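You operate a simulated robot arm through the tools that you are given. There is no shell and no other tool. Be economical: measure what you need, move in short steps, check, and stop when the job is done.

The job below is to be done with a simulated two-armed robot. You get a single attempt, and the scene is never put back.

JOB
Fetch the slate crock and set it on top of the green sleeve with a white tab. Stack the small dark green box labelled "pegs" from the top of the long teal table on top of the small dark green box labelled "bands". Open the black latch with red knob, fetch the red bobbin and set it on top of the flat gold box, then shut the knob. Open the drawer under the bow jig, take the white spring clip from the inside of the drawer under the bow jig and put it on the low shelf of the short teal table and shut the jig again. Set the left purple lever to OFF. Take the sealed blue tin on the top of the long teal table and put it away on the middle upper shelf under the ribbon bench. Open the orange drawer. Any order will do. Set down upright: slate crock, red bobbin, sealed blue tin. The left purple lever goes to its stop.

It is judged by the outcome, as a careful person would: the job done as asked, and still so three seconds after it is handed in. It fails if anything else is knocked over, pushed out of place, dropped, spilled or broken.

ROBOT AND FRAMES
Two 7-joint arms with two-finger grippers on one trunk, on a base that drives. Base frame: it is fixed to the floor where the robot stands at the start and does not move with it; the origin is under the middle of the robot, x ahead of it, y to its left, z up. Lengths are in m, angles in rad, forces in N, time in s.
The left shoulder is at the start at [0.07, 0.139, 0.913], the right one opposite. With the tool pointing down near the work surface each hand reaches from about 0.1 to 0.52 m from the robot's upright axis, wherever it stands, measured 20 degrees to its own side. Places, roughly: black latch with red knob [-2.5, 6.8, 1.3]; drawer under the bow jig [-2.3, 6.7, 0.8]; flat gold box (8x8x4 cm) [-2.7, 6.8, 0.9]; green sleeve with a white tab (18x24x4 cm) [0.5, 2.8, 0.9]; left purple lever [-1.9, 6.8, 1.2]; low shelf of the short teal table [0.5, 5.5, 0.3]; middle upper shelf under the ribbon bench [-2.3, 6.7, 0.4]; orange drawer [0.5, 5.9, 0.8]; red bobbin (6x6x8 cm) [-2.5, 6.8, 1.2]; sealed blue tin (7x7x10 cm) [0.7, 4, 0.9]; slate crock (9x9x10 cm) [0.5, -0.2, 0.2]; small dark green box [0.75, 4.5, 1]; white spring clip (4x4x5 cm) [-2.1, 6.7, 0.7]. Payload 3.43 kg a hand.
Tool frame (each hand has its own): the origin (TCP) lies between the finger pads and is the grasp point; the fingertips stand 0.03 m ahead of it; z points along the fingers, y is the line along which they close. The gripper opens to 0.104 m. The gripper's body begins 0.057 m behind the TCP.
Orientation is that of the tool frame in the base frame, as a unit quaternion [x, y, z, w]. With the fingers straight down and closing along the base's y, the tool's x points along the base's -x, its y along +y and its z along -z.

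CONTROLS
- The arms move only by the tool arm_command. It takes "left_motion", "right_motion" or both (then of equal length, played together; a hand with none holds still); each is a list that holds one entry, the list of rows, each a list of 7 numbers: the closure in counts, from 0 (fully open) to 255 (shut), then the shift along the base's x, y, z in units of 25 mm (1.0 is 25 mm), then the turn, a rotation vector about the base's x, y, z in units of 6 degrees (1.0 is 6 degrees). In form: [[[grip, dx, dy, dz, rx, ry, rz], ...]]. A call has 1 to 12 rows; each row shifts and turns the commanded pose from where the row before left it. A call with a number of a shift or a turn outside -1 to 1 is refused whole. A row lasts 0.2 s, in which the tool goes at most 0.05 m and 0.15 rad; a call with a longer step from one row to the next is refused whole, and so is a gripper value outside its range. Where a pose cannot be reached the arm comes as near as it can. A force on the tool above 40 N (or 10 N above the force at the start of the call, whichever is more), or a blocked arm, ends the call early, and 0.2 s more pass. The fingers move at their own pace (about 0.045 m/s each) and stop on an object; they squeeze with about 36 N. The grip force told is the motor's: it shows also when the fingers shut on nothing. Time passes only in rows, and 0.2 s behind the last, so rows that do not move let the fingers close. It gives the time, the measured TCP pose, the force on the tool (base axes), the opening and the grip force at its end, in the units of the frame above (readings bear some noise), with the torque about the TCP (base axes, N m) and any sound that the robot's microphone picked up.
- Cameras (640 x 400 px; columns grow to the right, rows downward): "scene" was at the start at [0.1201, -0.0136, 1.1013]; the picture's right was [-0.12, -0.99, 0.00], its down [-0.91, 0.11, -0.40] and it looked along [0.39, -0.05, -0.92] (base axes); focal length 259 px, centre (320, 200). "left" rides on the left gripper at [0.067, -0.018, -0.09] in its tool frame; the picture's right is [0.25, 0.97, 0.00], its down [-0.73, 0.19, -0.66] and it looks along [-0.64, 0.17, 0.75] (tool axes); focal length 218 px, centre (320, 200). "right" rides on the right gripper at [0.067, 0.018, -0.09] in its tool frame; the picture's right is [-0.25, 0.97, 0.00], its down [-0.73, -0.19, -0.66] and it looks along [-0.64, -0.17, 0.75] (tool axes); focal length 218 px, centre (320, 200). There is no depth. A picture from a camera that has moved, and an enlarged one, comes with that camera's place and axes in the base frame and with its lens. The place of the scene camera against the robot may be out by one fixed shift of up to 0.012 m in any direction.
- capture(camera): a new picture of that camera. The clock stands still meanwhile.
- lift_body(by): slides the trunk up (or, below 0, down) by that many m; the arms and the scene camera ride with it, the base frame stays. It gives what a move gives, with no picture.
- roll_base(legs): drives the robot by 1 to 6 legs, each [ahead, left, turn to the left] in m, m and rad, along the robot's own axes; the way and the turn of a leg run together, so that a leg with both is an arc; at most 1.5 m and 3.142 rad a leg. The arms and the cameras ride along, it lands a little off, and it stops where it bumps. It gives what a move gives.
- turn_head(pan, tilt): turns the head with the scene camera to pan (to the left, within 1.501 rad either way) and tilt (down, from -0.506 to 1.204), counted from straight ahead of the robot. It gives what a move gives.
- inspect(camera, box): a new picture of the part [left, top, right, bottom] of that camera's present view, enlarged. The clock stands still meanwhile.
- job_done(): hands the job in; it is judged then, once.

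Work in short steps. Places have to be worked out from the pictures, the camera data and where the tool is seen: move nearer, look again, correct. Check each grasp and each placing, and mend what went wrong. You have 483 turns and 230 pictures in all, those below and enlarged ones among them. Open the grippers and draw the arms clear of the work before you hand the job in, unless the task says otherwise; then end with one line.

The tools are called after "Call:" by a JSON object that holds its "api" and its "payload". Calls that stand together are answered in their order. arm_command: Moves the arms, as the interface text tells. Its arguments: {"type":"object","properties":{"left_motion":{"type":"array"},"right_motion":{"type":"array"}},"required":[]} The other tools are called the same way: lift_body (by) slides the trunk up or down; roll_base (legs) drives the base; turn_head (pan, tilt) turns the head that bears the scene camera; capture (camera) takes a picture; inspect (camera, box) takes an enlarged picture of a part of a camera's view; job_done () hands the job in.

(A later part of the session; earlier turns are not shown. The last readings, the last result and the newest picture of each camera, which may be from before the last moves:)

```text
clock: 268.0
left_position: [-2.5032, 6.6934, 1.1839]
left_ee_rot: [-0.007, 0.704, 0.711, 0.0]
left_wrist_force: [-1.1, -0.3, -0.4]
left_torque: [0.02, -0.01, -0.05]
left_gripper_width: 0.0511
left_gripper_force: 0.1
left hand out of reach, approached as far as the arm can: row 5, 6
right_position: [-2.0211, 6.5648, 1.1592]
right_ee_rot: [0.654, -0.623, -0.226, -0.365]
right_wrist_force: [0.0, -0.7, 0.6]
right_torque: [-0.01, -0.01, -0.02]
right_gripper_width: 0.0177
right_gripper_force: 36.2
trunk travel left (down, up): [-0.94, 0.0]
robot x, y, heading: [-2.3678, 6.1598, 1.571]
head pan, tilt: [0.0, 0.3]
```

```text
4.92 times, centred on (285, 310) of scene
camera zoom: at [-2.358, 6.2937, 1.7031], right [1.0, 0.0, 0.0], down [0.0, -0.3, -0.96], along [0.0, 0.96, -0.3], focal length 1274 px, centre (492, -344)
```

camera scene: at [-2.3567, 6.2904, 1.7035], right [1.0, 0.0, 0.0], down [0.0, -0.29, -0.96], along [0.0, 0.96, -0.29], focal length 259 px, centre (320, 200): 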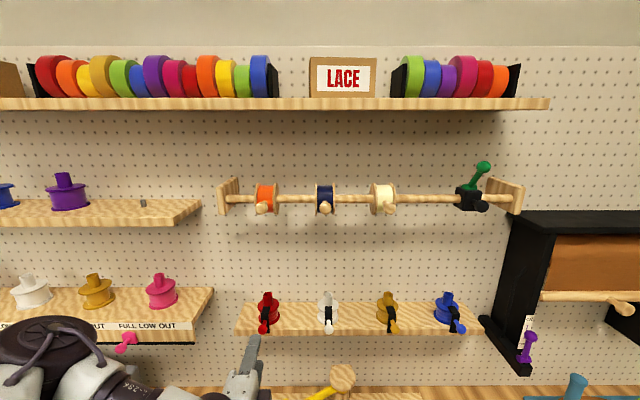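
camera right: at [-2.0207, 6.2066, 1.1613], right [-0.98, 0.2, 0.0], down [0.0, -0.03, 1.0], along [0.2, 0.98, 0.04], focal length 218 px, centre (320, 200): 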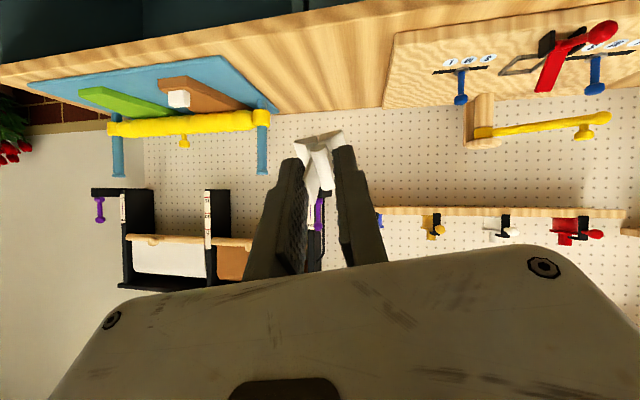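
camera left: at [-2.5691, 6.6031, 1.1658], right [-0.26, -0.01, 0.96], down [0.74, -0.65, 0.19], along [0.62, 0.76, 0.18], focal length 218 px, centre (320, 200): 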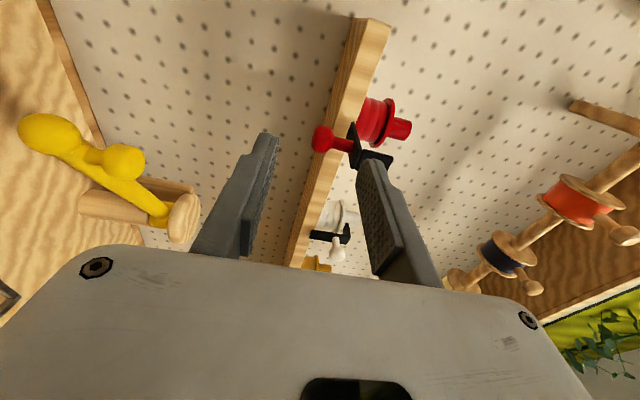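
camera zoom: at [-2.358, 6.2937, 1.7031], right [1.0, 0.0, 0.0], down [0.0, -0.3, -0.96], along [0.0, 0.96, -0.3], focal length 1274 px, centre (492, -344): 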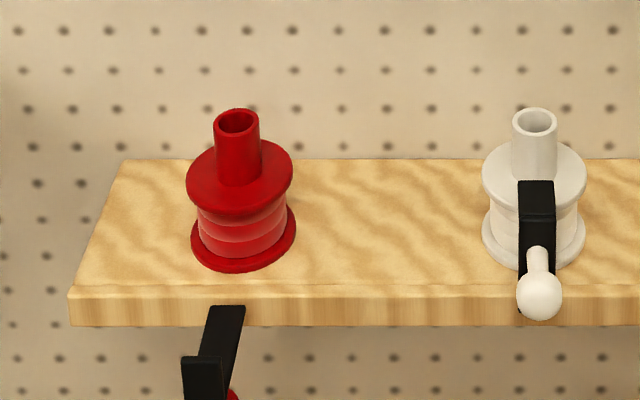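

The latch stays open and the red bobbin is free. I back off 0.15 m, then roll the left hand back so it closes sideways, with ~80° pitch, to grip the bobbin's post.

Call:
{"api": "roll_base", "payload": {"legs": [[-0.15, 0, 0]]}}

Call:
{"api": "arm_command", "payload": {"left_motion": [[[130, 0, 0, 0.5, 0, -1, 0], [130, 0, 0, 0.5, 0, -1, 0], [130, 0, 0, 0.5, 0, -1, 0], [130, 0, 0, 0.5, 0, -1, 0], [130, 0, 0, 0.5, 0, -1, 0], [130, 0, 0, 0.5, 0, -1, 0], [130, 0, 0, 0.5, 0, -1, 0], [130, 0, 0, 0.5, 0, -1, 0], [130, 0, 0, 0.3, 0, -1, 0], [130, 0, 0, 0, 0, -1, 0], [130, 0, 0, 0, 0, -1, 0], [130, 0, 0, 0, 0, -1, 0]]]}}

Call:
{"api": "arm_command", "payload": {"left_motion": [[[130, 0, 0, 0, 0, -1, 0], [130, 0, 0, 0, 0, -1, 0], [130, 0, 0, 0, 0, -1, 0], [130, 0, 0, 0, -0.8, 0, 0], [130, 0, 0, 0, -0.8, 0, 0], [130, 0, 0, 0, 0, 0, 0]]]}}

Call:
{"api": "capture", "payload": {"camera": "left"}}

```text
clock: 269.4
left_position: [-2.5029, 6.5489, 1.183]
left_ee_rot: [-0.009, 0.705, 0.709, -0.001]
left_wrist_force: [0.3, 0.3, 0.4]
left_torque: [-0.02, 0.0, -0.03]
left_gripper_width: 0.051
left_gripper_force: 0.1
right_position: [-2.0221, 6.4199, 1.1575]
right_ee_rot: [0.654, -0.623, -0.227, -0.365]
right_wrist_force: [0.3, 0.3, -1.4]
right_torque: [0.0, 0.03, 0.03]
right_gripper_width: 0.0177
right_gripper_force: 35.6
trunk travel left (down, up): [-0.94, 0.0]
robot x, y, heading: [-2.3638, 6.0079, 1.567]
head pan, tilt: [0.0, 0.3]
```

```text
clock: 272.0
left_position: [-2.5041, 6.5459, 1.2921]
left_ee_rot: [-0.426, 0.569, 0.57, 0.413]
left_wrist_force: [-0.3, 0.4, -0.1]
left_torque: [-0.02, -0.03, -0.04]
left_gripper_width: 0.0512
left_gripper_force: 0.0
right_position: [-2.0208, 6.4158, 1.1574]
right_ee_rot: [0.654, -0.623, -0.227, -0.365]
right_wrist_force: [-0.3, 0.7, -0.5]
right_torque: [-0.02, 0.02, 0.01]
right_gripper_width: 0.0179
right_gripper_force: 36.0
trunk travel left (down, up): [-0.94, 0.0]
robot x, y, heading: [-2.3694, 6.0102, 1.567]
head pan, tilt: [0.0, 0.3]
```

```text
clock: 273.4
left_position: [-2.5027, 6.5445, 1.2904]
left_ee_rot: [0.549, -0.538, -0.453, -0.452]
left_wrist_force: [-0.2, -0.3, -0.5]
left_torque: [-0.03, 0.02, 0.0]
left_gripper_width: 0.051
left_gripper_force: 0.0
right_position: [-2.0212, 6.4177, 1.1585]
right_ee_rot: [0.654, -0.623, -0.227, -0.365]
right_wrist_force: [0.0, -0.4, 0.0]
right_torque: [-0.03, 0.0, -0.01]
right_gripper_width: 0.0177
right_gripper_force: 36.0
trunk travel left (down, up): [-0.94, 0.0]
robot x, y, heading: [-2.372, 6.0076, 1.57]
head pan, tilt: [0.0, 0.3]
```

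```text
110 pictures are left
camera left: at [-2.4848, 6.4456, 1.2426], right [-0.96, -0.06, -0.26], down [-0.19, -0.52, 0.83], along [-0.18, 0.85, 0.49], focal length 218 px, centre (320, 200)
```

left: 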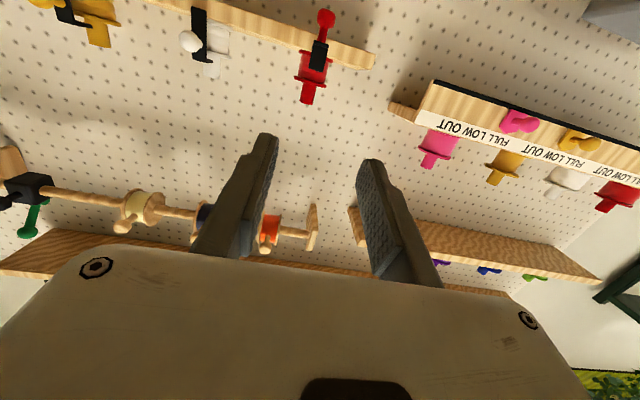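

Post axis ≈[−2.495,6.836], z 1.249–1.288; the open strap's hook sits just in front, so a steeper hand (≈50°) will keep my camera above it. Adjust pitch and height here first.

Call:
{"api": "arm_command", "payload": {"left_motion": [[[100, 0, 0.3, 0.2, -1, 0, 0], [100, 0, 0.3, 0.2, -1, 0, 0], [100, 0, 0.3, 0.2, -1, 0, 0], [100, 0, 0.3, 0.2, -1, 0, 0], [100, 0, 0.3, 0.2, -1, 0, 0], [100, 0, 0.3, 0.2, 0, 0, 0], [100, 0, 0, 0, 0, 0, 0]]]}}

Call:
{"api": "capture", "payload": {"camera": "left"}}

```text
clock: 275.0
left_position: [-2.5044, 6.59, 1.3219]
left_ee_rot: [0.647, -0.637, -0.297, -0.295]
left_wrist_force: [0.6, 0.7, 0.1]
left_torque: [-0.03, 0.0, 0.02]
left_gripper_width: 0.0632
left_gripper_force: 0.1
right_position: [-2.0217, 6.4172, 1.1585]
right_ee_rot: [0.653, -0.623, -0.226, -0.365]
right_wrist_force: [0.2, -0.5, -2.2]
right_torque: [-0.02, -0.04, 0.02]
right_gripper_width: 0.018
right_gripper_force: 36.3
trunk travel left (down, up): [-0.94, 0.0]
robot x, y, heading: [-2.3707, 6.0092, 1.572]
head pan, tilt: [0.0, 0.3]
```

```text
109 pictures are left
camera left: at [-2.4852, 6.4784, 1.3301], right [-0.96, -0.18, -0.19], down [-0.19, -0.03, 0.98], along [-0.18, 0.98, -0.01], focal length 218 px, centre (320, 200)
```

left: 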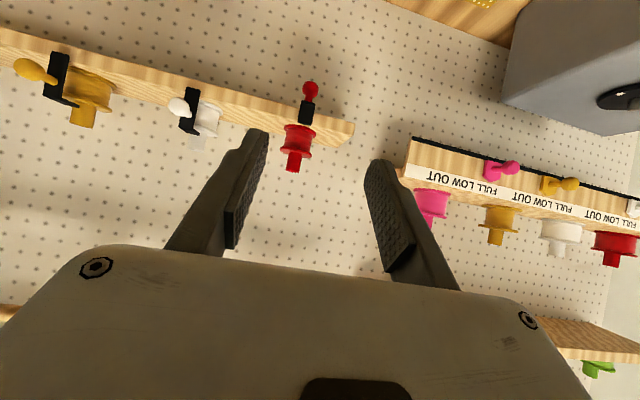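

Post confirmed at ≈[−2.496,6.836,1.287 top]. Drive forward 0.16 m and shift slightly.

Call:
{"api": "roll_base", "payload": {"legs": [[0.16, 0, 0]]}}

Call:
{"api": "arm_command", "payload": {"left_motion": [[[100, 0.2, 0.5, -0.3, 0, 0, 0], [100, 0.1, 0.5, -0.3, 0, 0, 0], [100, 0, 0.5, -0.2, 0, 0, 0], [100, 0, 0, 0, 0, 0, 0]]]}}

Call:
{"api": "capture", "payload": {"camera": "left"}}

```text
clock: 276.4
left_position: [-2.5043, 6.7467, 1.3228]
left_ee_rot: [0.647, -0.636, -0.3, -0.295]
left_wrist_force: [0.5, -0.4, -0.2]
left_torque: [0.03, -0.02, 0.02]
left_gripper_width: 0.0632
left_gripper_force: 0.1
right_position: [-2.022, 6.5743, 1.1589]
right_ee_rot: [0.654, -0.622, -0.229, -0.366]
right_wrist_force: [-0.1, -0.2, 0.3]
right_torque: [-0.03, -0.01, -0.01]
right_gripper_width: 0.0177
right_gripper_force: 35.8
trunk travel left (down, up): [-0.94, 0.0]
robot x, y, heading: [-2.3721, 6.1666, 1.572]
head pan, tilt: [0.0, 0.3]
```

```text
clock: 277.4
left_position: [-2.4976, 6.7877, 1.3016]
left_ee_rot: [0.647, -0.636, -0.298, -0.294]
left_wrist_force: [0.5, 0.1, 1.4]
left_torque: [0.0, -0.01, -0.02]
left_gripper_width: 0.0632
left_gripper_force: 0.0
right_position: [-2.0218, 6.5782, 1.1587]
right_ee_rot: [0.654, -0.622, -0.227, -0.365]
right_wrist_force: [-0.5, 0.3, -0.3]
right_torque: [0.02, 0.02, 0.01]
right_gripper_width: 0.0178
right_gripper_force: 36.5
trunk travel left (down, up): [-0.94, 0.0]
robot x, y, heading: [-2.3675, 6.1692, 1.566]
head pan, tilt: [0.0, 0.3]
```

```text
108 pictures are left
camera left: at [-2.4782, 6.6762, 1.3103], right [-0.96, -0.18, -0.19], down [-0.19, -0.03, 0.98], along [-0.18, 0.98, -0.01], focal length 218 px, centre (320, 200)
```

left: 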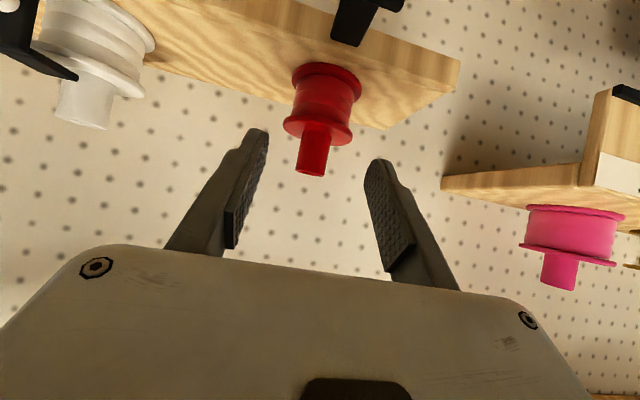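

Aligned. Advance 4 cm and lower 2 cm onto the post.

Call:
{"api": "arm_command", "payload": {"left_motion": [[[100, 0.05, 0.5, -0.2, 0, 0, 0], [100, 0, 0.5, -0.25, 0, 0, 0], [100, 0, 0.5, -0.25, 0, 0, 0], [100, 0, 0, 0, 0, 0, 0]]]}}

Call:
{"api": "capture", "payload": {"camera": "left"}}

```text
clock: 278.4
left_position: [-2.4967, 6.8249, 1.2841]
left_ee_rot: [0.648, -0.636, -0.299, -0.294]
left_wrist_force: [1.1, 0.3, 0.3]
left_torque: [0.01, -0.02, 0.0]
left_gripper_width: 0.0632
left_gripper_force: 0.0
right_position: [-2.022, 6.5782, 1.158]
right_ee_rot: [0.654, -0.622, -0.227, -0.366]
right_wrist_force: [0.4, -1.0, -0.3]
right_torque: [-0.02, -0.02, 0.0]
right_gripper_width: 0.0177
right_gripper_force: 36.1
trunk travel left (down, up): [-0.94, 0.0]
robot x, y, heading: [-2.3684, 6.1711, 1.569]
head pan, tilt: [0.0, 0.3]
```

```text
107 pictures are left
camera left: at [-2.4768, 6.7141, 1.2926], right [-0.96, -0.18, -0.19], down [-0.19, -0.03, 0.98], along [-0.18, 0.98, 0.0], focal length 218 px, centre (320, 200)
```

left: 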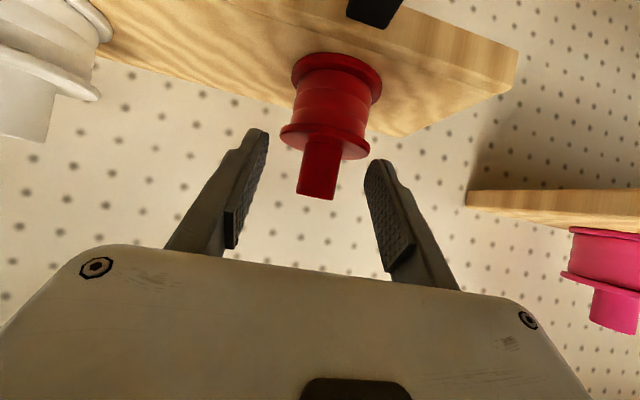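

The post is between pad and tip. Close and lift straight up slowly.

Call:
{"api": "arm_command", "payload": {"left_motion": [[[170, 0, 0, 0, 0, 0, 0], [220, 0, 0, 0, 0, 0, 0], [245, 0, 0, 0, 0, 0, 0], [245, 0, 0, 0, 0, 0, 0]]]}}

Call:
{"api": "arm_command", "payload": {"left_motion": [[[245, 0, 0, 0.3, 0, 0, 0], [245, 0, 0, 0.4, 0, 0, 0], [245, 0, 0, 0.5, 0, 0, 0], [245, 0, 0, 0.5, 0, 0, 0], [245, 0, 0, 0, 0, 0, 0]]]}}

Call:
{"api": "capture", "payload": {"camera": "left"}}

```text
clock: 279.4
left_position: [-2.4968, 6.8259, 1.2835]
left_ee_rot: [0.647, -0.637, -0.299, -0.295]
left_wrist_force: [0.3, -0.5, 0.0]
left_torque: [0.0, -0.01, -0.03]
left_gripper_width: 0.0525
left_gripper_force: 35.9
right_position: [-2.0215, 6.5779, 1.1593]
right_ee_rot: [0.654, -0.622, -0.227, -0.365]
right_wrist_force: [-0.6, -0.5, -0.5]
right_torque: [0.01, -0.02, 0.02]
right_gripper_width: 0.0179
right_gripper_force: 36.4
trunk travel left (down, up): [-0.94, 0.0]
robot x, y, heading: [-2.369, 6.1721, 1.574]
head pan, tilt: [0.0, 0.3]
```

```text
clock: 280.6
left_position: [-2.4939, 6.8233, 1.3276]
left_ee_rot: [0.647, -0.637, -0.298, -0.295]
left_wrist_force: [0.4, 0.4, -0.4]
left_torque: [0.02, 0.02, -0.01]
left_gripper_width: 0.0521
left_gripper_force: 35.6
right_position: [-2.0216, 6.5778, 1.1567]
right_ee_rot: [0.654, -0.622, -0.228, -0.365]
right_wrist_force: [0.8, 0.5, 0.0]
right_torque: [-0.04, -0.01, 0.0]
right_gripper_width: 0.0175
right_gripper_force: 35.9
trunk travel left (down, up): [-0.94, 0.0]
robot x, y, heading: [-2.3677, 6.1681, 1.571]
head pan, tilt: [0.0, 0.3]
```

```text
106 pictures are left
camera left: at [-2.4757, 6.7137, 1.3351], right [-0.96, -0.18, -0.19], down [-0.19, -0.03, 0.98], along [-0.18, 0.98, -0.01], focal length 218 px, centre (320, 200)
```

left: 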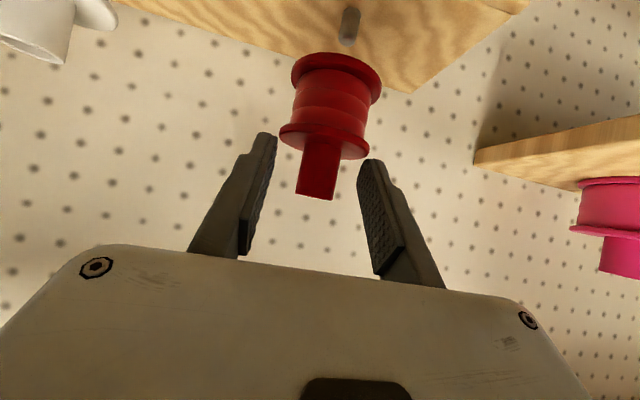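

The bobbin came off its peg, held by the upper flange. I lift 3 cm more, then back off and move left in front of the gold box (≈[−2.74,6.785], top 0.93).

Call:
{"api": "arm_command", "payload": {"left_motion": [[[245, 0, 0, 0.4, 0, 0, 0], [245, 0, 0, 0.4, 0, 0, 0], [245, 0, 0, 0.4, 0, 0, 0], [245, 0, 0, 0, 0, 0, 0]]]}}

Call:
{"api": "roll_base", "payload": {"legs": [[-0.2, 0, 0], [0, 0.245, 0]]}}

Call:
{"api": "capture", "payload": {"camera": "left"}}

Call:
{"api": "capture", "payload": {"camera": "scene"}}

```text
clock: 281.6
left_position: [-2.4955, 6.8247, 1.3575]
left_ee_rot: [0.647, -0.637, -0.299, -0.295]
left_wrist_force: [-0.6, 0.1, -1.0]
left_torque: [-0.01, 0.01, -0.02]
left_gripper_width: 0.0526
left_gripper_force: 35.7
right_position: [-2.0219, 6.579, 1.1584]
right_ee_rot: [0.654, -0.622, -0.227, -0.366]
right_wrist_force: [1.2, 0.2, -1.0]
right_torque: [-0.02, 0.01, -0.03]
right_gripper_width: 0.0179
right_gripper_force: 36.4
trunk travel left (down, up): [-0.94, 0.0]
robot x, y, heading: [-2.3689, 6.17, 1.57]
head pan, tilt: [0.0, 0.3]
```

```text
clock: 284.6
left_position: [-2.7361, 6.6257, 1.3572]
left_ee_rot: [0.646, -0.637, -0.3, -0.294]
left_wrist_force: [0.7, -0.8, -0.2]
left_torque: [-0.02, -0.01, 0.02]
left_gripper_width: 0.0525
left_gripper_force: 36.1
right_position: [-2.2622, 6.3791, 1.1577]
right_ee_rot: [0.655, -0.622, -0.229, -0.364]
right_wrist_force: [0.3, -0.3, -1.5]
right_torque: [0.03, 0.04, 0.03]
right_gripper_width: 0.0178
right_gripper_force: 35.7
trunk travel left (down, up): [-0.94, 0.0]
robot x, y, heading: [-2.6143, 5.9758, 1.57]
head pan, tilt: [0.0, 0.3]
```

```text
105 pictures are left
camera left: at [-2.7175, 6.515, 1.3654], right [-0.96, -0.18, -0.19], down [-0.19, -0.03, 0.98], along [-0.18, 0.98, 0.0], focal length 218 px, centre (320, 200)
```

left: 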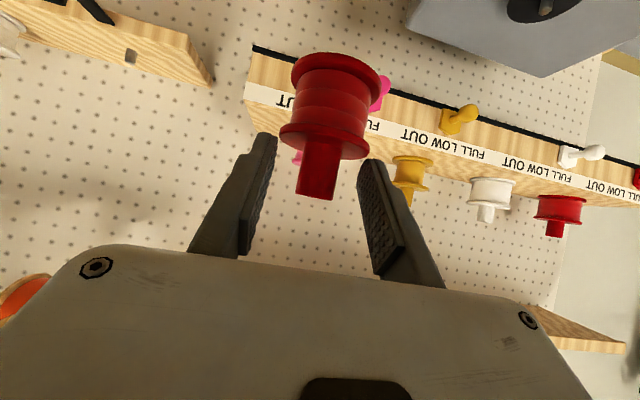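

```text
104 pictures are left
camera scene: at [-2.5973, 6.1078, 1.7031], right [1.0, 0.0, 0.0], down [0.0, -0.3, -0.96], along [0.0, 0.96, -0.3], focal length 259 px, centre (320, 200)
```

scene: 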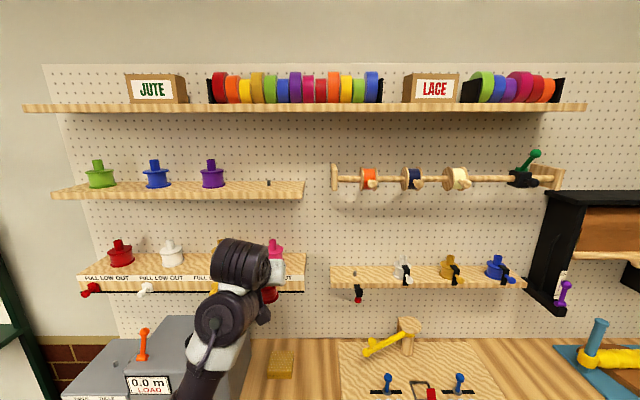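

The machine's near corner is at about [−2.82,6.68], so lowering here (y 6.63) is clear. Lower the bobbin to TCP z≈1.07.

Call:
{"api": "arm_command", "payload": {"left_motion": [[[245, 0, 0, -0.9, 0, 0, 0], [245, 0, 0, -1, 0, 0, 0], [245, 0, 0, -1, 0, 0, 0], [245, 0, 0, -1, 0, 0, 0], [245, 0, 0, -1, 0, 0, 0], [245, 0, 0, -1, 0, 0, 0], [245, 0, 0, -1, 0, 0, 0], [245, 0, 0, -1, 0, 0, 0], [245, 0, 0, -1, 0, 0, 0], [245, 0, 0, -1, 0, 0, 0], [245, 0, 0, -1, 0, 0, 0], [245, 0, 0, -0.6, 0, 0, 0]]]}}

Call:
{"api": "turn_head", "payload": {"pan": 0.0, "tilt": 0.7}}

Call:
{"api": "capture", "payload": {"camera": "scene"}}

Call:
{"api": "capture", "payload": {"camera": "left"}}

```text
clock: 287.2
left_position: [-2.7392, 6.6267, 1.0696]
left_ee_rot: [0.647, -0.636, -0.299, -0.295]
left_wrist_force: [-0.1, 0.3, -0.9]
left_torque: [-0.02, 0.01, 0.0]
left_gripper_width: 0.0525
left_gripper_force: 36.3
right_position: [-2.2649, 6.3795, 1.158]
right_ee_rot: [0.655, -0.622, -0.227, -0.365]
right_wrist_force: [0.2, 0.1, -0.5]
right_torque: [-0.05, 0.0, 0.02]
right_gripper_width: 0.0181
right_gripper_force: 36.2
trunk travel left (down, up): [-0.94, 0.0]
robot x, y, heading: [-2.6128, 5.9686, 1.57]
head pan, tilt: [0.0, 0.3]
```

```text
clock: 288.0
left_position: [-2.7395, 6.6269, 1.0686]
left_ee_rot: [0.647, -0.637, -0.299, -0.294]
left_wrist_force: [0.7, 0.1, -0.2]
left_torque: [-0.01, 0.01, 0.01]
left_gripper_width: 0.0521
left_gripper_force: 36.0
right_position: [-2.2642, 6.3793, 1.1591]
right_ee_rot: [0.654, -0.622, -0.227, -0.365]
right_wrist_force: [-0.4, -0.5, -0.4]
right_torque: [-0.04, -0.01, 0.01]
right_gripper_width: 0.0179
right_gripper_force: 36.0
trunk travel left (down, up): [-0.94, 0.0]
robot x, y, heading: [-2.6162, 5.969, 1.574]
head pan, tilt: [0.0, 0.7]
```

```text
103 pictures are left
camera scene: at [-2.6009, 6.0994, 1.6671], right [1.0, 0.0, 0.0], down [0.0, -0.64, -0.77], along [0.0, 0.77, -0.64], focal length 259 px, centre (320, 200)
```

scene: 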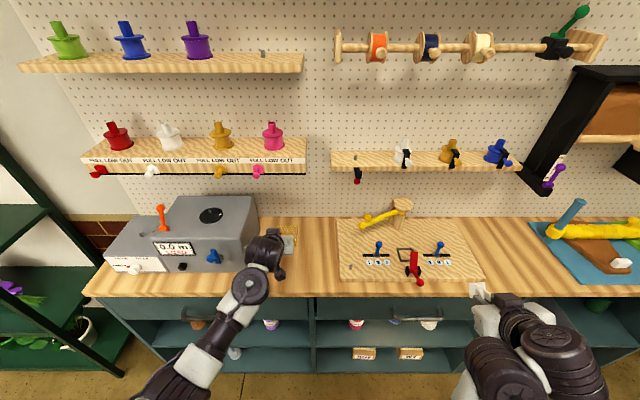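

```text
102 pictures are left
camera left: at [-2.721, 6.5148, 1.0775], right [-0.96, -0.18, -0.19], down [-0.19, -0.03, 0.98], along [-0.18, 0.98, 0.0], focal length 218 px, centre (320, 200)
```

left: 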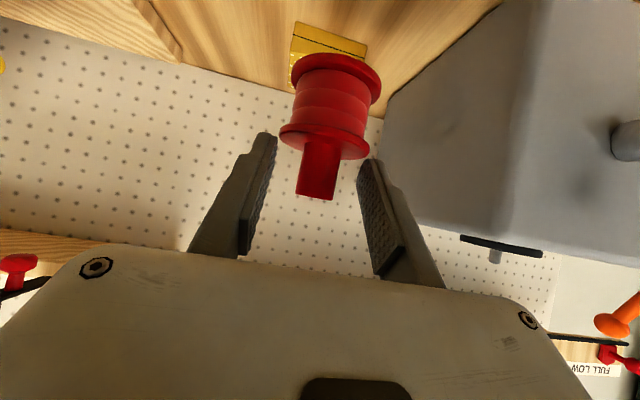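

Bobbin and gold box line up in x (≈−2.741); I need +0.144 m in y. Drive it and check.

Call:
{"api": "roll_base", "payload": {"legs": [[0.12, 0, 0]]}}

Call:
{"api": "arm_command", "payload": {"left_motion": [[[245, 0, 0.5, 0, 0, 0, 0], [245, 0, 0.46, -0.4, 0, 0, 0], [245, 0, 0, -0.4, 0, 0, 0], [245, 0, 0, -0.4, 0, 0, 0], [245, 0, 0, 0, 0, 0, 0]]]}}

Call:
{"api": "capture", "payload": {"camera": "left"}}

Call:
{"api": "inspect", "payload": {"camera": "scene", "box": [200, 180, 400, 305]}}

```text
clock: 289.3
left_position: [-2.7392, 6.7425, 1.0703]
left_ee_rot: [0.647, -0.636, -0.299, -0.296]
left_wrist_force: [0.6, -0.3, -0.8]
left_torque: [0.0, -0.01, 0.01]
left_gripper_width: 0.052
left_gripper_force: 35.4
right_position: [-2.2642, 6.4968, 1.1594]
right_ee_rot: [0.653, -0.623, -0.228, -0.366]
right_wrist_force: [0.0, -0.2, -0.7]
right_torque: [-0.04, 0.02, -0.03]
right_gripper_width: 0.0177
right_gripper_force: 36.1
trunk travel left (down, up): [-0.94, 0.0]
robot x, y, heading: [-2.6147, 6.0874, 1.571]
head pan, tilt: [0.0, 0.7]
```

```text
clock: 290.5
left_position: [-2.7386, 6.7693, 1.0398]
left_ee_rot: [0.646, -0.637, -0.299, -0.295]
left_wrist_force: [0.3, 0.5, -0.7]
left_torque: [0.02, 0.05, -0.02]
left_gripper_width: 0.0524
left_gripper_force: 36.7
right_position: [-2.2638, 6.4977, 1.1589]
right_ee_rot: [0.654, -0.623, -0.226, -0.365]
right_wrist_force: [0.5, 0.7, -0.4]
right_torque: [-0.03, -0.04, 0.0]
right_gripper_width: 0.018
right_gripper_force: 35.7
trunk travel left (down, up): [-0.94, 0.0]
robot x, y, heading: [-2.6121, 6.0937, 1.566]
head pan, tilt: [0.0, 0.7]
```

```text
101 pictures are left
camera left: at [-2.7203, 6.6576, 1.0475], right [-0.96, -0.18, -0.19], down [-0.19, -0.03, 0.98], along [-0.18, 0.98, -0.01], focal length 218 px, centre (320, 200)
```

left: 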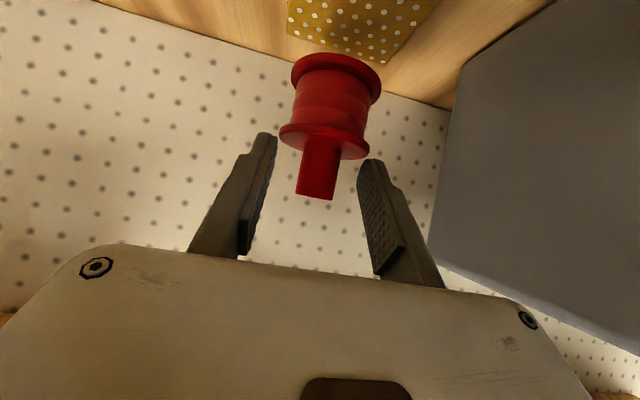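

```text
3.20 times, centred on (300, 242) of scene
camera zoom: at [-2.6004, 6.2182, 1.667], right [1.0, 0.0, 0.0], down [0.0, -0.64, -0.76], along [0.0, 0.76, -0.64], focal length 828 px, centre (384, 64)
```

zoom: 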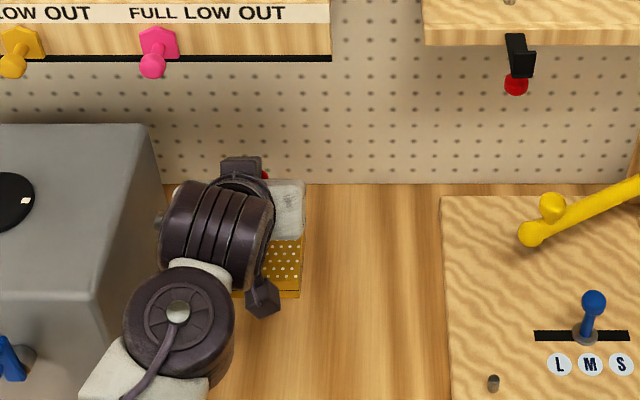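

Box top spans x −2.782…−2.703 with back edge y≈6.826; bobbin base centre ≈[−2.742,6.79]. Back 5 mm and lower.

Call:
{"api": "arm_command", "payload": {"left_motion": [[[245, 0, -0.2, -0.3, 0, 0, 0], [245, 0, 0, -0.4, 0, 0, 0], [245, 0, 0, -0.4, 0, 0, 0], [245, 0, 0, 0, 0, 0, 0]]]}}

Call:
{"api": "arm_command", "payload": {"left_motion": [[[245, 0, 0, -0.16, 0, 0, 0], [245, 0, 0, 0, 0, 0, 0]]]}}

Call:
{"api": "arm_command", "payload": {"left_motion": [[[245, 0, 0, -0.16, 0, 0, 0], [245, 0, 0, 0, 0, 0, 0]]]}}

```text
clock: 291.5
left_position: [-2.7403, 6.763, 1.0114]
left_ee_rot: [0.647, -0.637, -0.298, -0.295]
left_wrist_force: [0.5, 0.2, -0.2]
left_torque: [-0.02, 0.02, -0.02]
left_gripper_width: 0.0521
left_gripper_force: 36.2
right_position: [-2.2636, 6.4983, 1.1588]
right_ee_rot: [0.654, -0.623, -0.226, -0.365]
right_wrist_force: [0.9, -0.3, -1.4]
right_torque: [-0.01, -0.02, -0.02]
right_gripper_width: 0.0176
right_gripper_force: 35.6
trunk travel left (down, up): [-0.94, 0.0]
robot x, y, heading: [-2.6123, 6.0908, 1.568]
head pan, tilt: [0.0, 0.7]
```

```text
clock: 292.1
left_position: [-2.7402, 6.7637, 1.0078]
left_ee_rot: [0.647, -0.637, -0.298, -0.295]
left_wrist_force: [0.2, 0.1, -0.8]
left_torque: [0.01, 0.0, 0.01]
left_gripper_width: 0.0525
left_gripper_force: 36.4
right_position: [-2.2636, 6.4992, 1.159]
right_ee_rot: [0.654, -0.623, -0.227, -0.365]
right_wrist_force: [0.3, 0.6, -0.1]
right_torque: [0.0, 0.01, 0.02]
right_gripper_width: 0.0181
right_gripper_force: 36.4
trunk travel left (down, up): [-0.94, 0.0]
robot x, y, heading: [-2.6145, 6.0898, 1.57]
head pan, tilt: [0.0, 0.7]
```

```text
clock: 292.7
left_position: [-2.7385, 6.7632, 1.0032]
left_ee_rot: [0.646, -0.638, -0.297, -0.295]
left_wrist_force: [0.2, -0.2, -0.8]
left_torque: [0.0, 0.02, 0.0]
left_gripper_width: 0.0521
left_gripper_force: 36.3
right_position: [-2.2646, 6.4977, 1.1588]
right_ee_rot: [0.653, -0.623, -0.226, -0.365]
right_wrist_force: [0.4, 0.0, -1.1]
right_torque: [0.0, -0.03, 0.01]
right_gripper_width: 0.0179
right_gripper_force: 36.0
trunk travel left (down, up): [-0.94, 0.0]
robot x, y, heading: [-2.6137, 6.0948, 1.57]
head pan, tilt: [0.0, 0.7]
```

No contact yet; continue in 4 mm steps.

Call:
{"api": "arm_command", "payload": {"left_motion": [[[245, 0, 0, -0.16, 0, 0, 0], [245, 0, 0, 0, 0, 0, 0]]]}}

Call:
{"api": "arm_command", "payload": {"left_motion": [[[245, 0, 0, -0.16, 0, 0, 0], [245, 0, 0, 0, 0, 0, 0]]]}}

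Call:
{"api": "capture", "payload": {"camera": "left"}}

```text
clock: 293.3
left_position: [-2.7384, 6.7648, 0.998]
left_ee_rot: [0.647, -0.637, -0.298, -0.294]
left_wrist_force: [-0.7, 0.2, -0.2]
left_torque: [-0.03, 0.01, -0.02]
left_gripper_width: 0.0523
left_gripper_force: 35.7
right_position: [-2.265, 6.4974, 1.1578]
right_ee_rot: [0.654, -0.623, -0.227, -0.365]
right_wrist_force: [0.5, 0.0, -0.5]
right_torque: [0.02, 0.04, 0.01]
right_gripper_width: 0.0177
right_gripper_force: 36.4
trunk travel left (down, up): [-0.94, 0.0]
robot x, y, heading: [-2.6155, 6.0889, 1.568]
head pan, tilt: [0.0, 0.7]
```

```text
clock: 293.9
left_position: [-2.7382, 6.7636, 0.9961]
left_ee_rot: [0.646, -0.637, -0.299, -0.295]
left_wrist_force: [0.1, 0.9, 5.1]
left_torque: [0.01, 0.01, 0.0]
left_gripper_width: 0.0525
left_gripper_force: 35.9
right_position: [-2.2644, 6.4974, 1.1588]
right_ee_rot: [0.653, -0.623, -0.228, -0.366]
right_wrist_force: [-0.4, -0.8, -0.2]
right_torque: [-0.02, -0.03, 0.04]
right_gripper_width: 0.0177
right_gripper_force: 36.2
trunk travel left (down, up): [-0.94, 0.0]
robot x, y, heading: [-2.6077, 6.09, 1.567]
head pan, tilt: [0.0, 0.7]
```

```text
99 pictures are left
camera left: at [-2.7201, 6.653, 1.0042], right [-0.96, -0.18, -0.19], down [-0.19, -0.03, 0.98], along [-0.18, 0.98, 0.0], focal length 218 px, centre (320, 200)
```

left: 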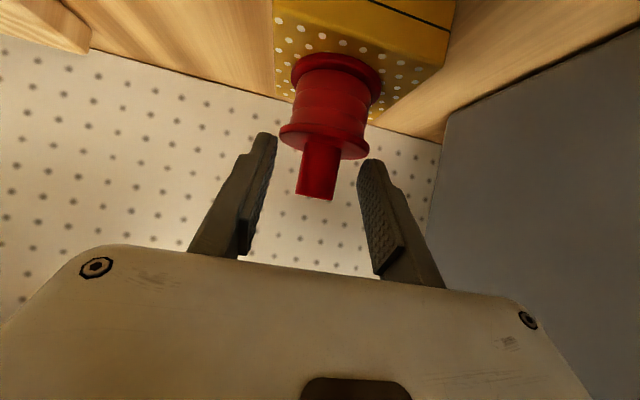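

Contact; the base is centred on the box. Open and retreat along the tool axis.

Call:
{"api": "arm_command", "payload": {"left_motion": [[[180, 0, 0, 0, 0, 0, 0], [100, 0, 0, 0, 0, 0, 0], [60, 0, 0, 0, 0, 0, 0], [60, 0, 0, 0, 0, 0, 0], [60, 0, -0.3, 0.26, 0, 0, 0], [60, 0, -0.4, 0.35, 0, 0, 0], [60, 0, -0.6, 0.52, 0, 0, 0], [60, 0, -0.7, 0.6, 0, 0, 0], [60, 0, -0.7, 0.6, 0, 0, 0], [60, 0, -0.7, 0.6, 0, 0, 0], [60, 0, 0, 0, 0, 0, 0]]]}}

Call:
{"api": "capture", "payload": {"camera": "left"}}

```text
clock: 296.3
left_position: [-2.737, 6.6778, 1.0685]
left_ee_rot: [0.647, -0.637, -0.298, -0.295]
left_wrist_force: [-0.3, -0.4, 0.3]
left_torque: [0.0, 0.03, 0.02]
left_gripper_width: 0.0793
left_gripper_force: 0.0
right_position: [-2.2643, 6.4981, 1.1579]
right_ee_rot: [0.653, -0.623, -0.226, -0.366]
right_wrist_force: [-0.3, -0.1, -0.6]
right_torque: [0.02, 0.0, 0.0]
right_gripper_width: 0.0177
right_gripper_force: 35.9
trunk travel left (down, up): [-0.94, 0.0]
robot x, y, heading: [-2.609, 6.0886, 1.565]
head pan, tilt: [0.0, 0.7]
```

```text
98 pictures are left
camera left: at [-2.7189, 6.5669, 1.0772], right [-0.96, -0.18, -0.19], down [-0.19, -0.03, 0.98], along [-0.18, 0.98, -0.01], focal length 218 px, centre (320, 200)
```

left: 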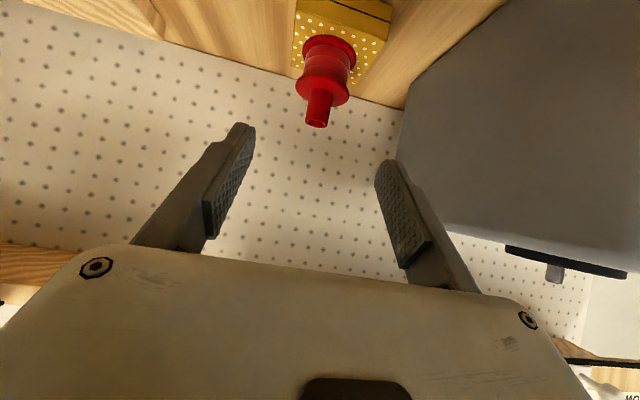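

Bobbin stands on the gold box. Next, shut the latch: knob hangs at ≈[−2.497,6.765,1.19]; hinge ≈[y 6.794, z 1.222]. I'll pinch the knob from the front with a level hand and lift it along the arc. Back off, move right, level the hand.

Call:
{"api": "roll_base", "payload": {"legs": [[-0.12, 0, 0.002], [0, -0.24, 0]]}}

Call:
{"api": "arm_command", "payload": {"left_motion": [[[60, 0, 0, 0.6, 1, 0, 0], [60, 0, 0, 0.6, 1, 0, 0], [60, 0, 0, 0.6, 1, 0, 0], [60, 0, 0, 0.6, 1, 0, 0], [60, 0, 0, 0.6, 1, 0, 0], [60, 0, 0, 0.6, 1, 0, 0], [60, 0, 0, 0.6, 0.5, 0, 0], [60, 0, 0, 0.5, 0, 0, 0], [60, 0, 0, 0, 0, 0, 0]]]}}

Call:
{"api": "capture", "payload": {"camera": "left"}}

```text
clock: 298.9
left_position: [-2.5067, 6.5584, 1.0701]
left_ee_rot: [0.65, -0.634, -0.3, -0.294]
left_wrist_force: [0.7, 0.3, -0.4]
left_torque: [-0.02, 0.01, -0.03]
left_gripper_width: 0.0796
left_gripper_force: 0.1
right_position: [-2.0313, 6.3827, 1.1591]
right_ee_rot: [0.657, -0.619, -0.228, -0.364]
right_wrist_force: [-0.3, 1.0, -0.6]
right_torque: [0.0, 0.02, 0.01]
right_gripper_width: 0.0178
right_gripper_force: 36.2
trunk travel left (down, up): [-0.94, 0.0]
robot x, y, heading: [-2.3791, 5.9724, 1.578]
head pan, tilt: [0.0, 0.7]
```

```text
clock: 300.9
left_position: [-2.5051, 6.5608, 1.1862]
left_ee_rot: [0.513, -0.499, -0.494, -0.494]
left_wrist_force: [0.8, 0.0, 0.6]
left_torque: [-0.02, -0.02, 0.0]
left_gripper_width: 0.0794
left_gripper_force: 0.0
right_position: [-2.0295, 6.383, 1.1585]
right_ee_rot: [0.655, -0.621, -0.227, -0.365]
right_wrist_force: [0.6, 0.4, -0.5]
right_torque: [-0.01, 0.0, 0.02]
right_gripper_width: 0.0178
right_gripper_force: 35.6
trunk travel left (down, up): [-0.94, 0.0]
robot x, y, heading: [-2.3768, 5.976, 1.576]
head pan, tilt: [0.0, 0.7]
```

```text
97 pictures are left
camera left: at [-2.4851, 6.4689, 1.1231], right [-0.96, -0.02, -0.27], down [-0.19, -0.64, 0.74], along [-0.19, 0.77, 0.61], focal length 218 px, centre (320, 200)
```

left: 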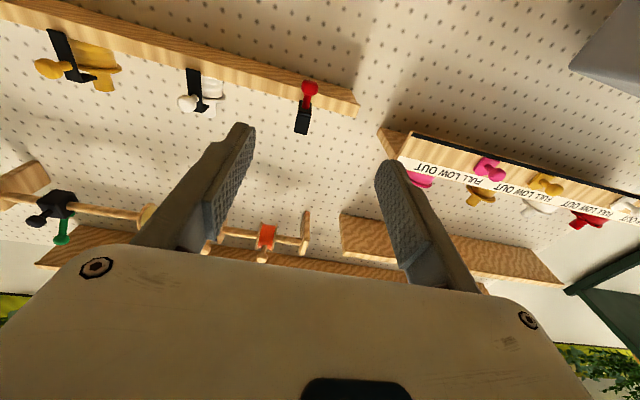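

Knob at ≈[−2.498,6.765,1.191]. Drive 0.14 m forward, trim, then check.

Call:
{"api": "roll_base", "payload": {"legs": [[0.14, 0, -0.004]]}}

Call:
{"api": "capture", "payload": {"camera": "left"}}

```text
clock: 302.2
left_position: [-2.5022, 6.6963, 1.1885]
left_ee_rot: [0.512, -0.499, -0.494, -0.495]
left_wrist_force: [0.6, -0.5, 0.6]
left_torque: [-0.03, 0.01, -0.03]
left_gripper_width: 0.0795
left_gripper_force: 0.0
right_position: [-2.0262, 6.5184, 1.1587]
right_ee_rot: [0.653, -0.622, -0.227, -0.366]
right_wrist_force: [0.8, -0.4, -0.3]
right_torque: [-0.01, 0.02, 0.01]
right_gripper_width: 0.0178
right_gripper_force: 35.5
trunk travel left (down, up): [-0.94, 0.0]
robot x, y, heading: [-2.3748, 6.1116, 1.569]
head pan, tilt: [0.0, 0.7]
```

```text
96 pictures are left
camera left: at [-2.4828, 6.6065, 1.124], right [-0.96, -0.02, -0.27], down [-0.19, -0.64, 0.74], along [-0.18, 0.77, 0.62], focal length 218 px, centre (320, 200)
```

left: 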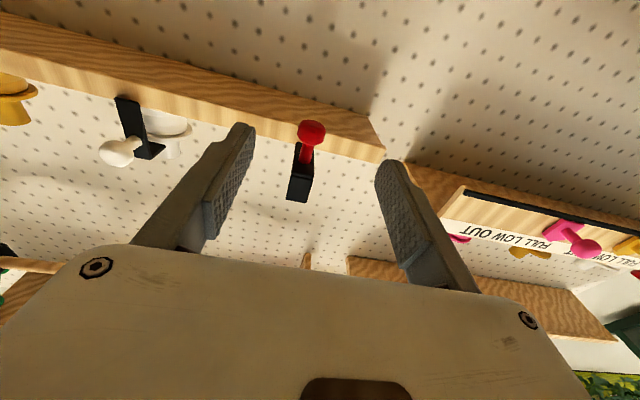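

Move 5.8 cm forward onto the knob, close, and check.

Call:
{"api": "arm_command", "payload": {"left_motion": [[[60, 0.18, 0.6, 0.05, 0, 0, 0], [60, 0, 0.6, 0, 0, 0, 0], [60, 0, 0.6, 0, 0, 0, 0], [60, 0, 0.5, 0, 0, 0, 0], [60, 0, 0, 0, 0, 0, 0]]]}}

Call:
{"api": "capture", "payload": {"camera": "left"}}

```text
clock: 303.4
left_position: [-2.4967, 6.7555, 1.1876]
left_ee_rot: [0.512, -0.5, -0.492, -0.496]
left_wrist_force: [-0.7, -0.3, -0.9]
left_torque: [0.02, -0.01, 0.03]
left_gripper_width: 0.0796
left_gripper_force: 0.0
right_position: [-2.0271, 6.5197, 1.1586]
right_ee_rot: [0.654, -0.622, -0.229, -0.366]
right_wrist_force: [0.0, 0.5, -0.5]
right_torque: [-0.03, 0.0, -0.01]
right_gripper_width: 0.0177
right_gripper_force: 36.0
trunk travel left (down, up): [-0.94, 0.0]
robot x, y, heading: [-2.3771, 6.1091, 1.57]
head pan, tilt: [0.0, 0.7]
```

```text
95 pictures are left
camera left: at [-2.4781, 6.6659, 1.1242], right [-0.96, -0.02, -0.27], down [-0.2, -0.64, 0.74], along [-0.18, 0.77, 0.61], focal length 218 px, centre (320, 200)
```

left: 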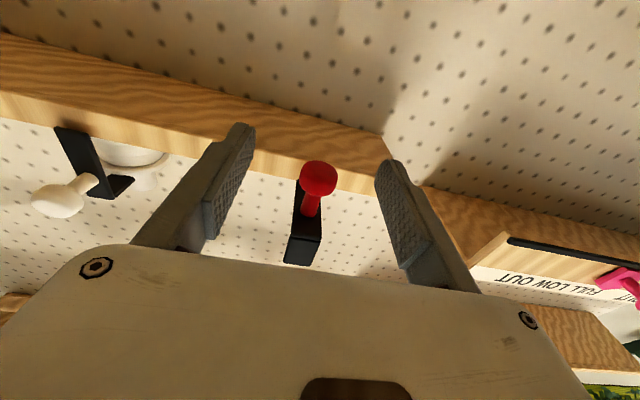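

Knob is between the fingertips. Close, then lift along the arc: up 3 cm with 1.4 cm pull, then up 3 cm with push.

Call:
{"api": "arm_command", "payload": {"left_motion": [[[160, 0, 0, 0, 0, 0, 0], [210, 0, 0, 0, 0, 0, 0], [240, 0, 0, 0, 0, 0, 0], [240, 0, 0, 0, 0, 0, 0]]]}}

Call:
{"api": "arm_command", "payload": {"left_motion": [[[240, 0, -0.25, 0.3, 0, 0, 0], [240, 0, -0.15, 0.35, 0, 0, 0], [240, 0, -0.1, 0.35, 0, 0, 0], [240, 0, 0, 0, 0, 0, 0]]]}}

Call:
{"api": "capture", "payload": {"camera": "left"}}

```text
clock: 304.4
left_position: [-2.4973, 6.7573, 1.1867]
left_ee_rot: [0.512, -0.499, -0.494, -0.494]
left_wrist_force: [2.1, 0.0, 0.7]
left_torque: [0.03, 0.19, 0.02]
left_gripper_width: 0.0208
left_gripper_force: 24.7
right_position: [-2.027, 6.521, 1.1583]
right_ee_rot: [0.655, -0.622, -0.228, -0.365]
right_wrist_force: [-0.3, -0.8, -1.2]
right_torque: [-0.04, 0.0, 0.03]
right_gripper_width: 0.0179
right_gripper_force: 35.9
trunk travel left (down, up): [-0.94, 0.0]
robot x, y, heading: [-2.3772, 6.1119, 1.573]
head pan, tilt: [0.0, 0.7]
```

```text
clock: 305.4
left_position: [-2.4972, 6.7441, 1.2176]
left_ee_rot: [0.511, -0.498, -0.494, -0.497]
left_wrist_force: [5.4, 1.5, 6.0]
left_torque: [0.34, 0.03, -0.1]
left_gripper_width: 0.0207
left_gripper_force: 35.8
right_position: [-2.0268, 6.5196, 1.1582]
right_ee_rot: [0.654, -0.622, -0.228, -0.365]
right_wrist_force: [-1.5, 0.4, -0.7]
right_torque: [0.01, 0.02, 0.01]
right_gripper_width: 0.0177
right_gripper_force: 36.6
trunk travel left (down, up): [-0.94, 0.0]
robot x, y, heading: [-2.3765, 6.1119, 1.572]
head pan, tilt: [0.0, 0.7]
```

```text
94 pictures are left
camera left: at [-2.4776, 6.6544, 1.1523], right [-0.96, -0.01, -0.27], down [-0.2, -0.65, 0.74], along [-0.18, 0.76, 0.62], focal length 218 px, centre (320, 200)
```

left: 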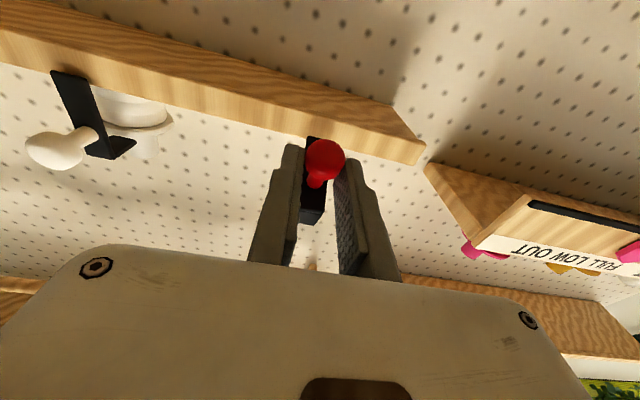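

The latch is turning up nicely. Continue up and toward the shelf.

Call:
{"api": "arm_command", "payload": {"left_motion": [[[240, 0, 0.15, 0.4, 0, 0, 0], [240, 0, 0.2, 0.4, 0, 0, 0], [240, 0, 0.25, 0.4, 0, 0, 0], [240, 0, 0, 0, 0, 0, 0]]]}}

Call:
{"api": "capture", "payload": {"camera": "left"}}

```text
clock: 306.4
left_position: [-2.4961, 6.7572, 1.2399]
left_ee_rot: [0.513, -0.502, -0.491, -0.493]
left_wrist_force: [7.9, -21.7, -22.9]
left_torque: [-1.5, 0.55, 0.41]
left_gripper_width: 0.0173
left_gripper_force: 45.0
right_position: [-2.0266, 6.5175, 1.1589]
right_ee_rot: [0.654, -0.622, -0.228, -0.365]
right_wrist_force: [0.1, -0.1, -0.2]
right_torque: [0.01, 0.0, -0.03]
right_gripper_width: 0.0176
right_gripper_force: 35.6
trunk travel left (down, up): [-0.94, 0.0]
robot x, y, heading: [-2.3762, 6.1108, 1.568]
head pan, tilt: [0.0, 0.7]
```

```text
93 pictures are left
camera left: at [-2.4775, 6.6659, 1.1778], right [-0.96, -0.02, -0.26], down [-0.19, -0.64, 0.75], along [-0.18, 0.77, 0.61], focal length 218 px, centre (320, 200)
```

left: 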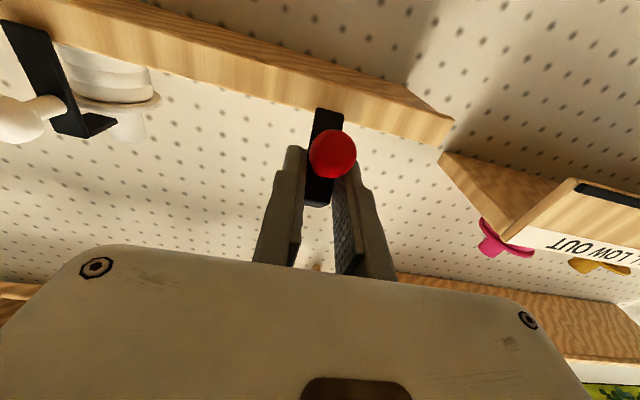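

The ball has slid to the tips. I loosen slightly, advance 1.2 cm, regrip and go on.

Call:
{"api": "arm_command", "payload": {"left_motion": [[[190, 0, 0, 0, 0, 0, 0], [190, 0, 0.2, 0.0, 0, 0, 0], [190, 0, 0.3, 0.0, 0, 0, 0], [190, 0, 0, 0, 0, 0, 0]]]}}

Call:
{"api": "capture", "payload": {"camera": "left"}}

```text
clock: 307.4
left_position: [-2.4971, 6.772, 1.2433]
left_ee_rot: [0.512, -0.5, -0.493, -0.495]
left_wrist_force: [1.0, -0.2, 0.2]
left_torque: [0.04, -0.02, 0.0]
left_gripper_width: 0.0265
left_gripper_force: 0.1
right_position: [-2.0291, 6.5199, 1.1582]
right_ee_rot: [0.654, -0.622, -0.227, -0.365]
right_wrist_force: [0.5, -0.6, -0.4]
right_torque: [-0.04, -0.01, 0.0]
right_gripper_width: 0.0177
right_gripper_force: 36.1
trunk travel left (down, up): [-0.94, 0.0]
robot x, y, heading: [-2.3769, 6.1136, 1.573]
head pan, tilt: [0.0, 0.7]
```

```text
92 pictures are left
camera left: at [-2.4781, 6.6812, 1.1796], right [-0.96, -0.02, -0.27], down [-0.2, -0.64, 0.74], along [-0.18, 0.77, 0.61], focal length 218 px, centre (320, 200)
```

left: 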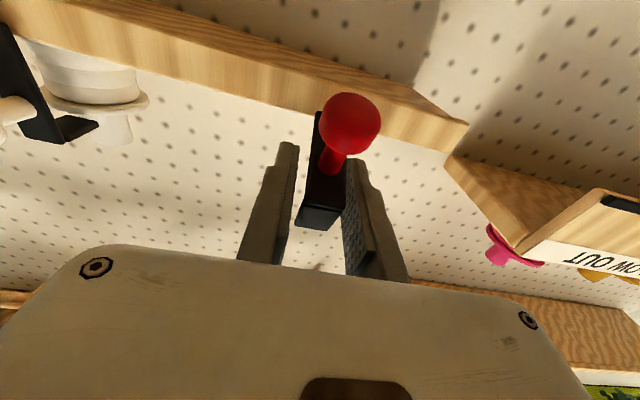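

The latch dropped back partly when loosened. New approach: closed fist under the ball, lift it all the way, then push in. Back out, lower, close.

Call:
{"api": "arm_command", "payload": {"left_motion": [[[190, 0, -0.6, 0, 0, 0, 0], [190, 0, -0.8, 0, 0, 0, 0], [190, 0, -0.8, 0, 0, 0, 0], [255, 0, -0.3, -0.8, 0, 0, 0], [255, 0, 0, -0.8, 0, 0, 0], [255, 0, 0, -0.8, 0, 0, 0], [255, 0, 0, -0.4, 0, 0, 0], [255, 0, 0, 0, 0, 0, 0]]]}}

Call:
{"api": "capture", "payload": {"camera": "left"}}

```text
clock: 309.2
left_position: [-2.4955, 6.7091, 1.1725]
left_ee_rot: [0.512, -0.5, -0.493, -0.495]
left_wrist_force: [0.5, 0.7, -0.4]
left_torque: [0.02, 0.0, -0.01]
left_gripper_width: 0.0
left_gripper_force: 34.8
right_position: [-2.0278, 6.5197, 1.1589]
right_ee_rot: [0.654, -0.622, -0.227, -0.366]
right_wrist_force: [0.6, 1.0, -0.3]
right_torque: [-0.02, -0.01, 0.04]
right_gripper_width: 0.0178
right_gripper_force: 35.3
trunk travel left (down, up): [-0.94, 0.0]
robot x, y, heading: [-2.3773, 6.1123, 1.569]
head pan, tilt: [0.0, 0.7]
```

```text
91 pictures are left
camera left: at [-2.4776, 6.6188, 1.1089], right [-0.96, -0.02, -0.27], down [-0.19, -0.64, 0.74], along [-0.18, 0.77, 0.61], focal length 218 px, centre (320, 200)
```

left: 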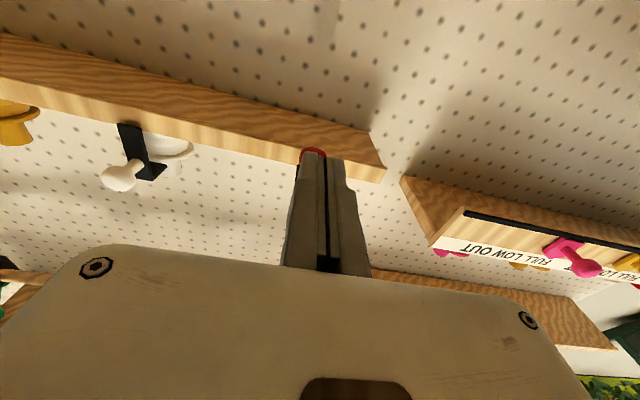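

Ball is just beyond the tips at z≈1.188. Lower 1.5 cm, go forward 3.6 cm beneath it, then lift in steps.

Call:
{"api": "arm_command", "payload": {"left_motion": [[[255, 0, 0, -0.6, 0, 0, 0], [255, 0, 0.5, 0, 0, 0, 0], [255, 0, 0.5, 0, 0, 0, 0], [255, 0, 0.45, 0, 0, 0, 0], [255, 0, 0, 0.4, 0, 0, 0], [255, 0, 0, 0.4, 0, 0, 0], [255, 0, 0, 0.4, 0, 0, 0], [255, 0, 0, 0, 0, 0, 0]]]}}

Call:
{"api": "capture", "payload": {"camera": "left"}}

```text
clock: 311.0
left_position: [-2.4963, 6.7488, 1.1882]
left_ee_rot: [0.512, -0.5, -0.493, -0.495]
left_wrist_force: [0.2, 0.1, 0.2]
left_torque: [0.02, -0.04, 0.01]
left_gripper_width: 0.0
left_gripper_force: 34.6
right_position: [-2.0281, 6.5215, 1.1572]
right_ee_rot: [0.654, -0.623, -0.227, -0.365]
right_wrist_force: [0.4, 0.5, -0.2]
right_torque: [0.0, -0.04, 0.0]
right_gripper_width: 0.0178
right_gripper_force: 36.4
trunk travel left (down, up): [-0.94, 0.0]
robot x, y, heading: [-2.3765, 6.1099, 1.572]
head pan, tilt: [0.0, 0.7]
```

```text
90 pictures are left
camera left: at [-2.4779, 6.6573, 1.124], right [-0.96, -0.02, -0.27], down [-0.19, -0.64, 0.74], along [-0.18, 0.77, 0.61], focal length 218 px, centre (320, 200)
```

left: 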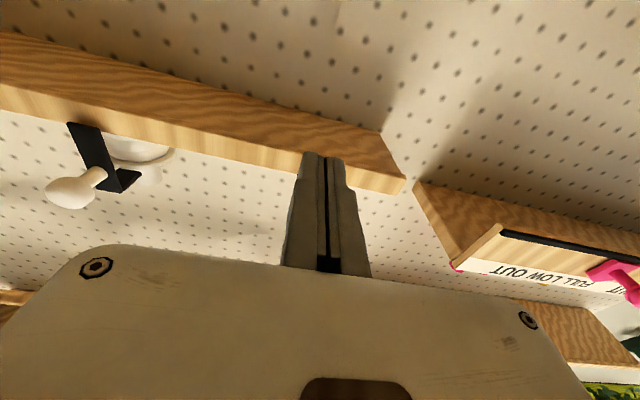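

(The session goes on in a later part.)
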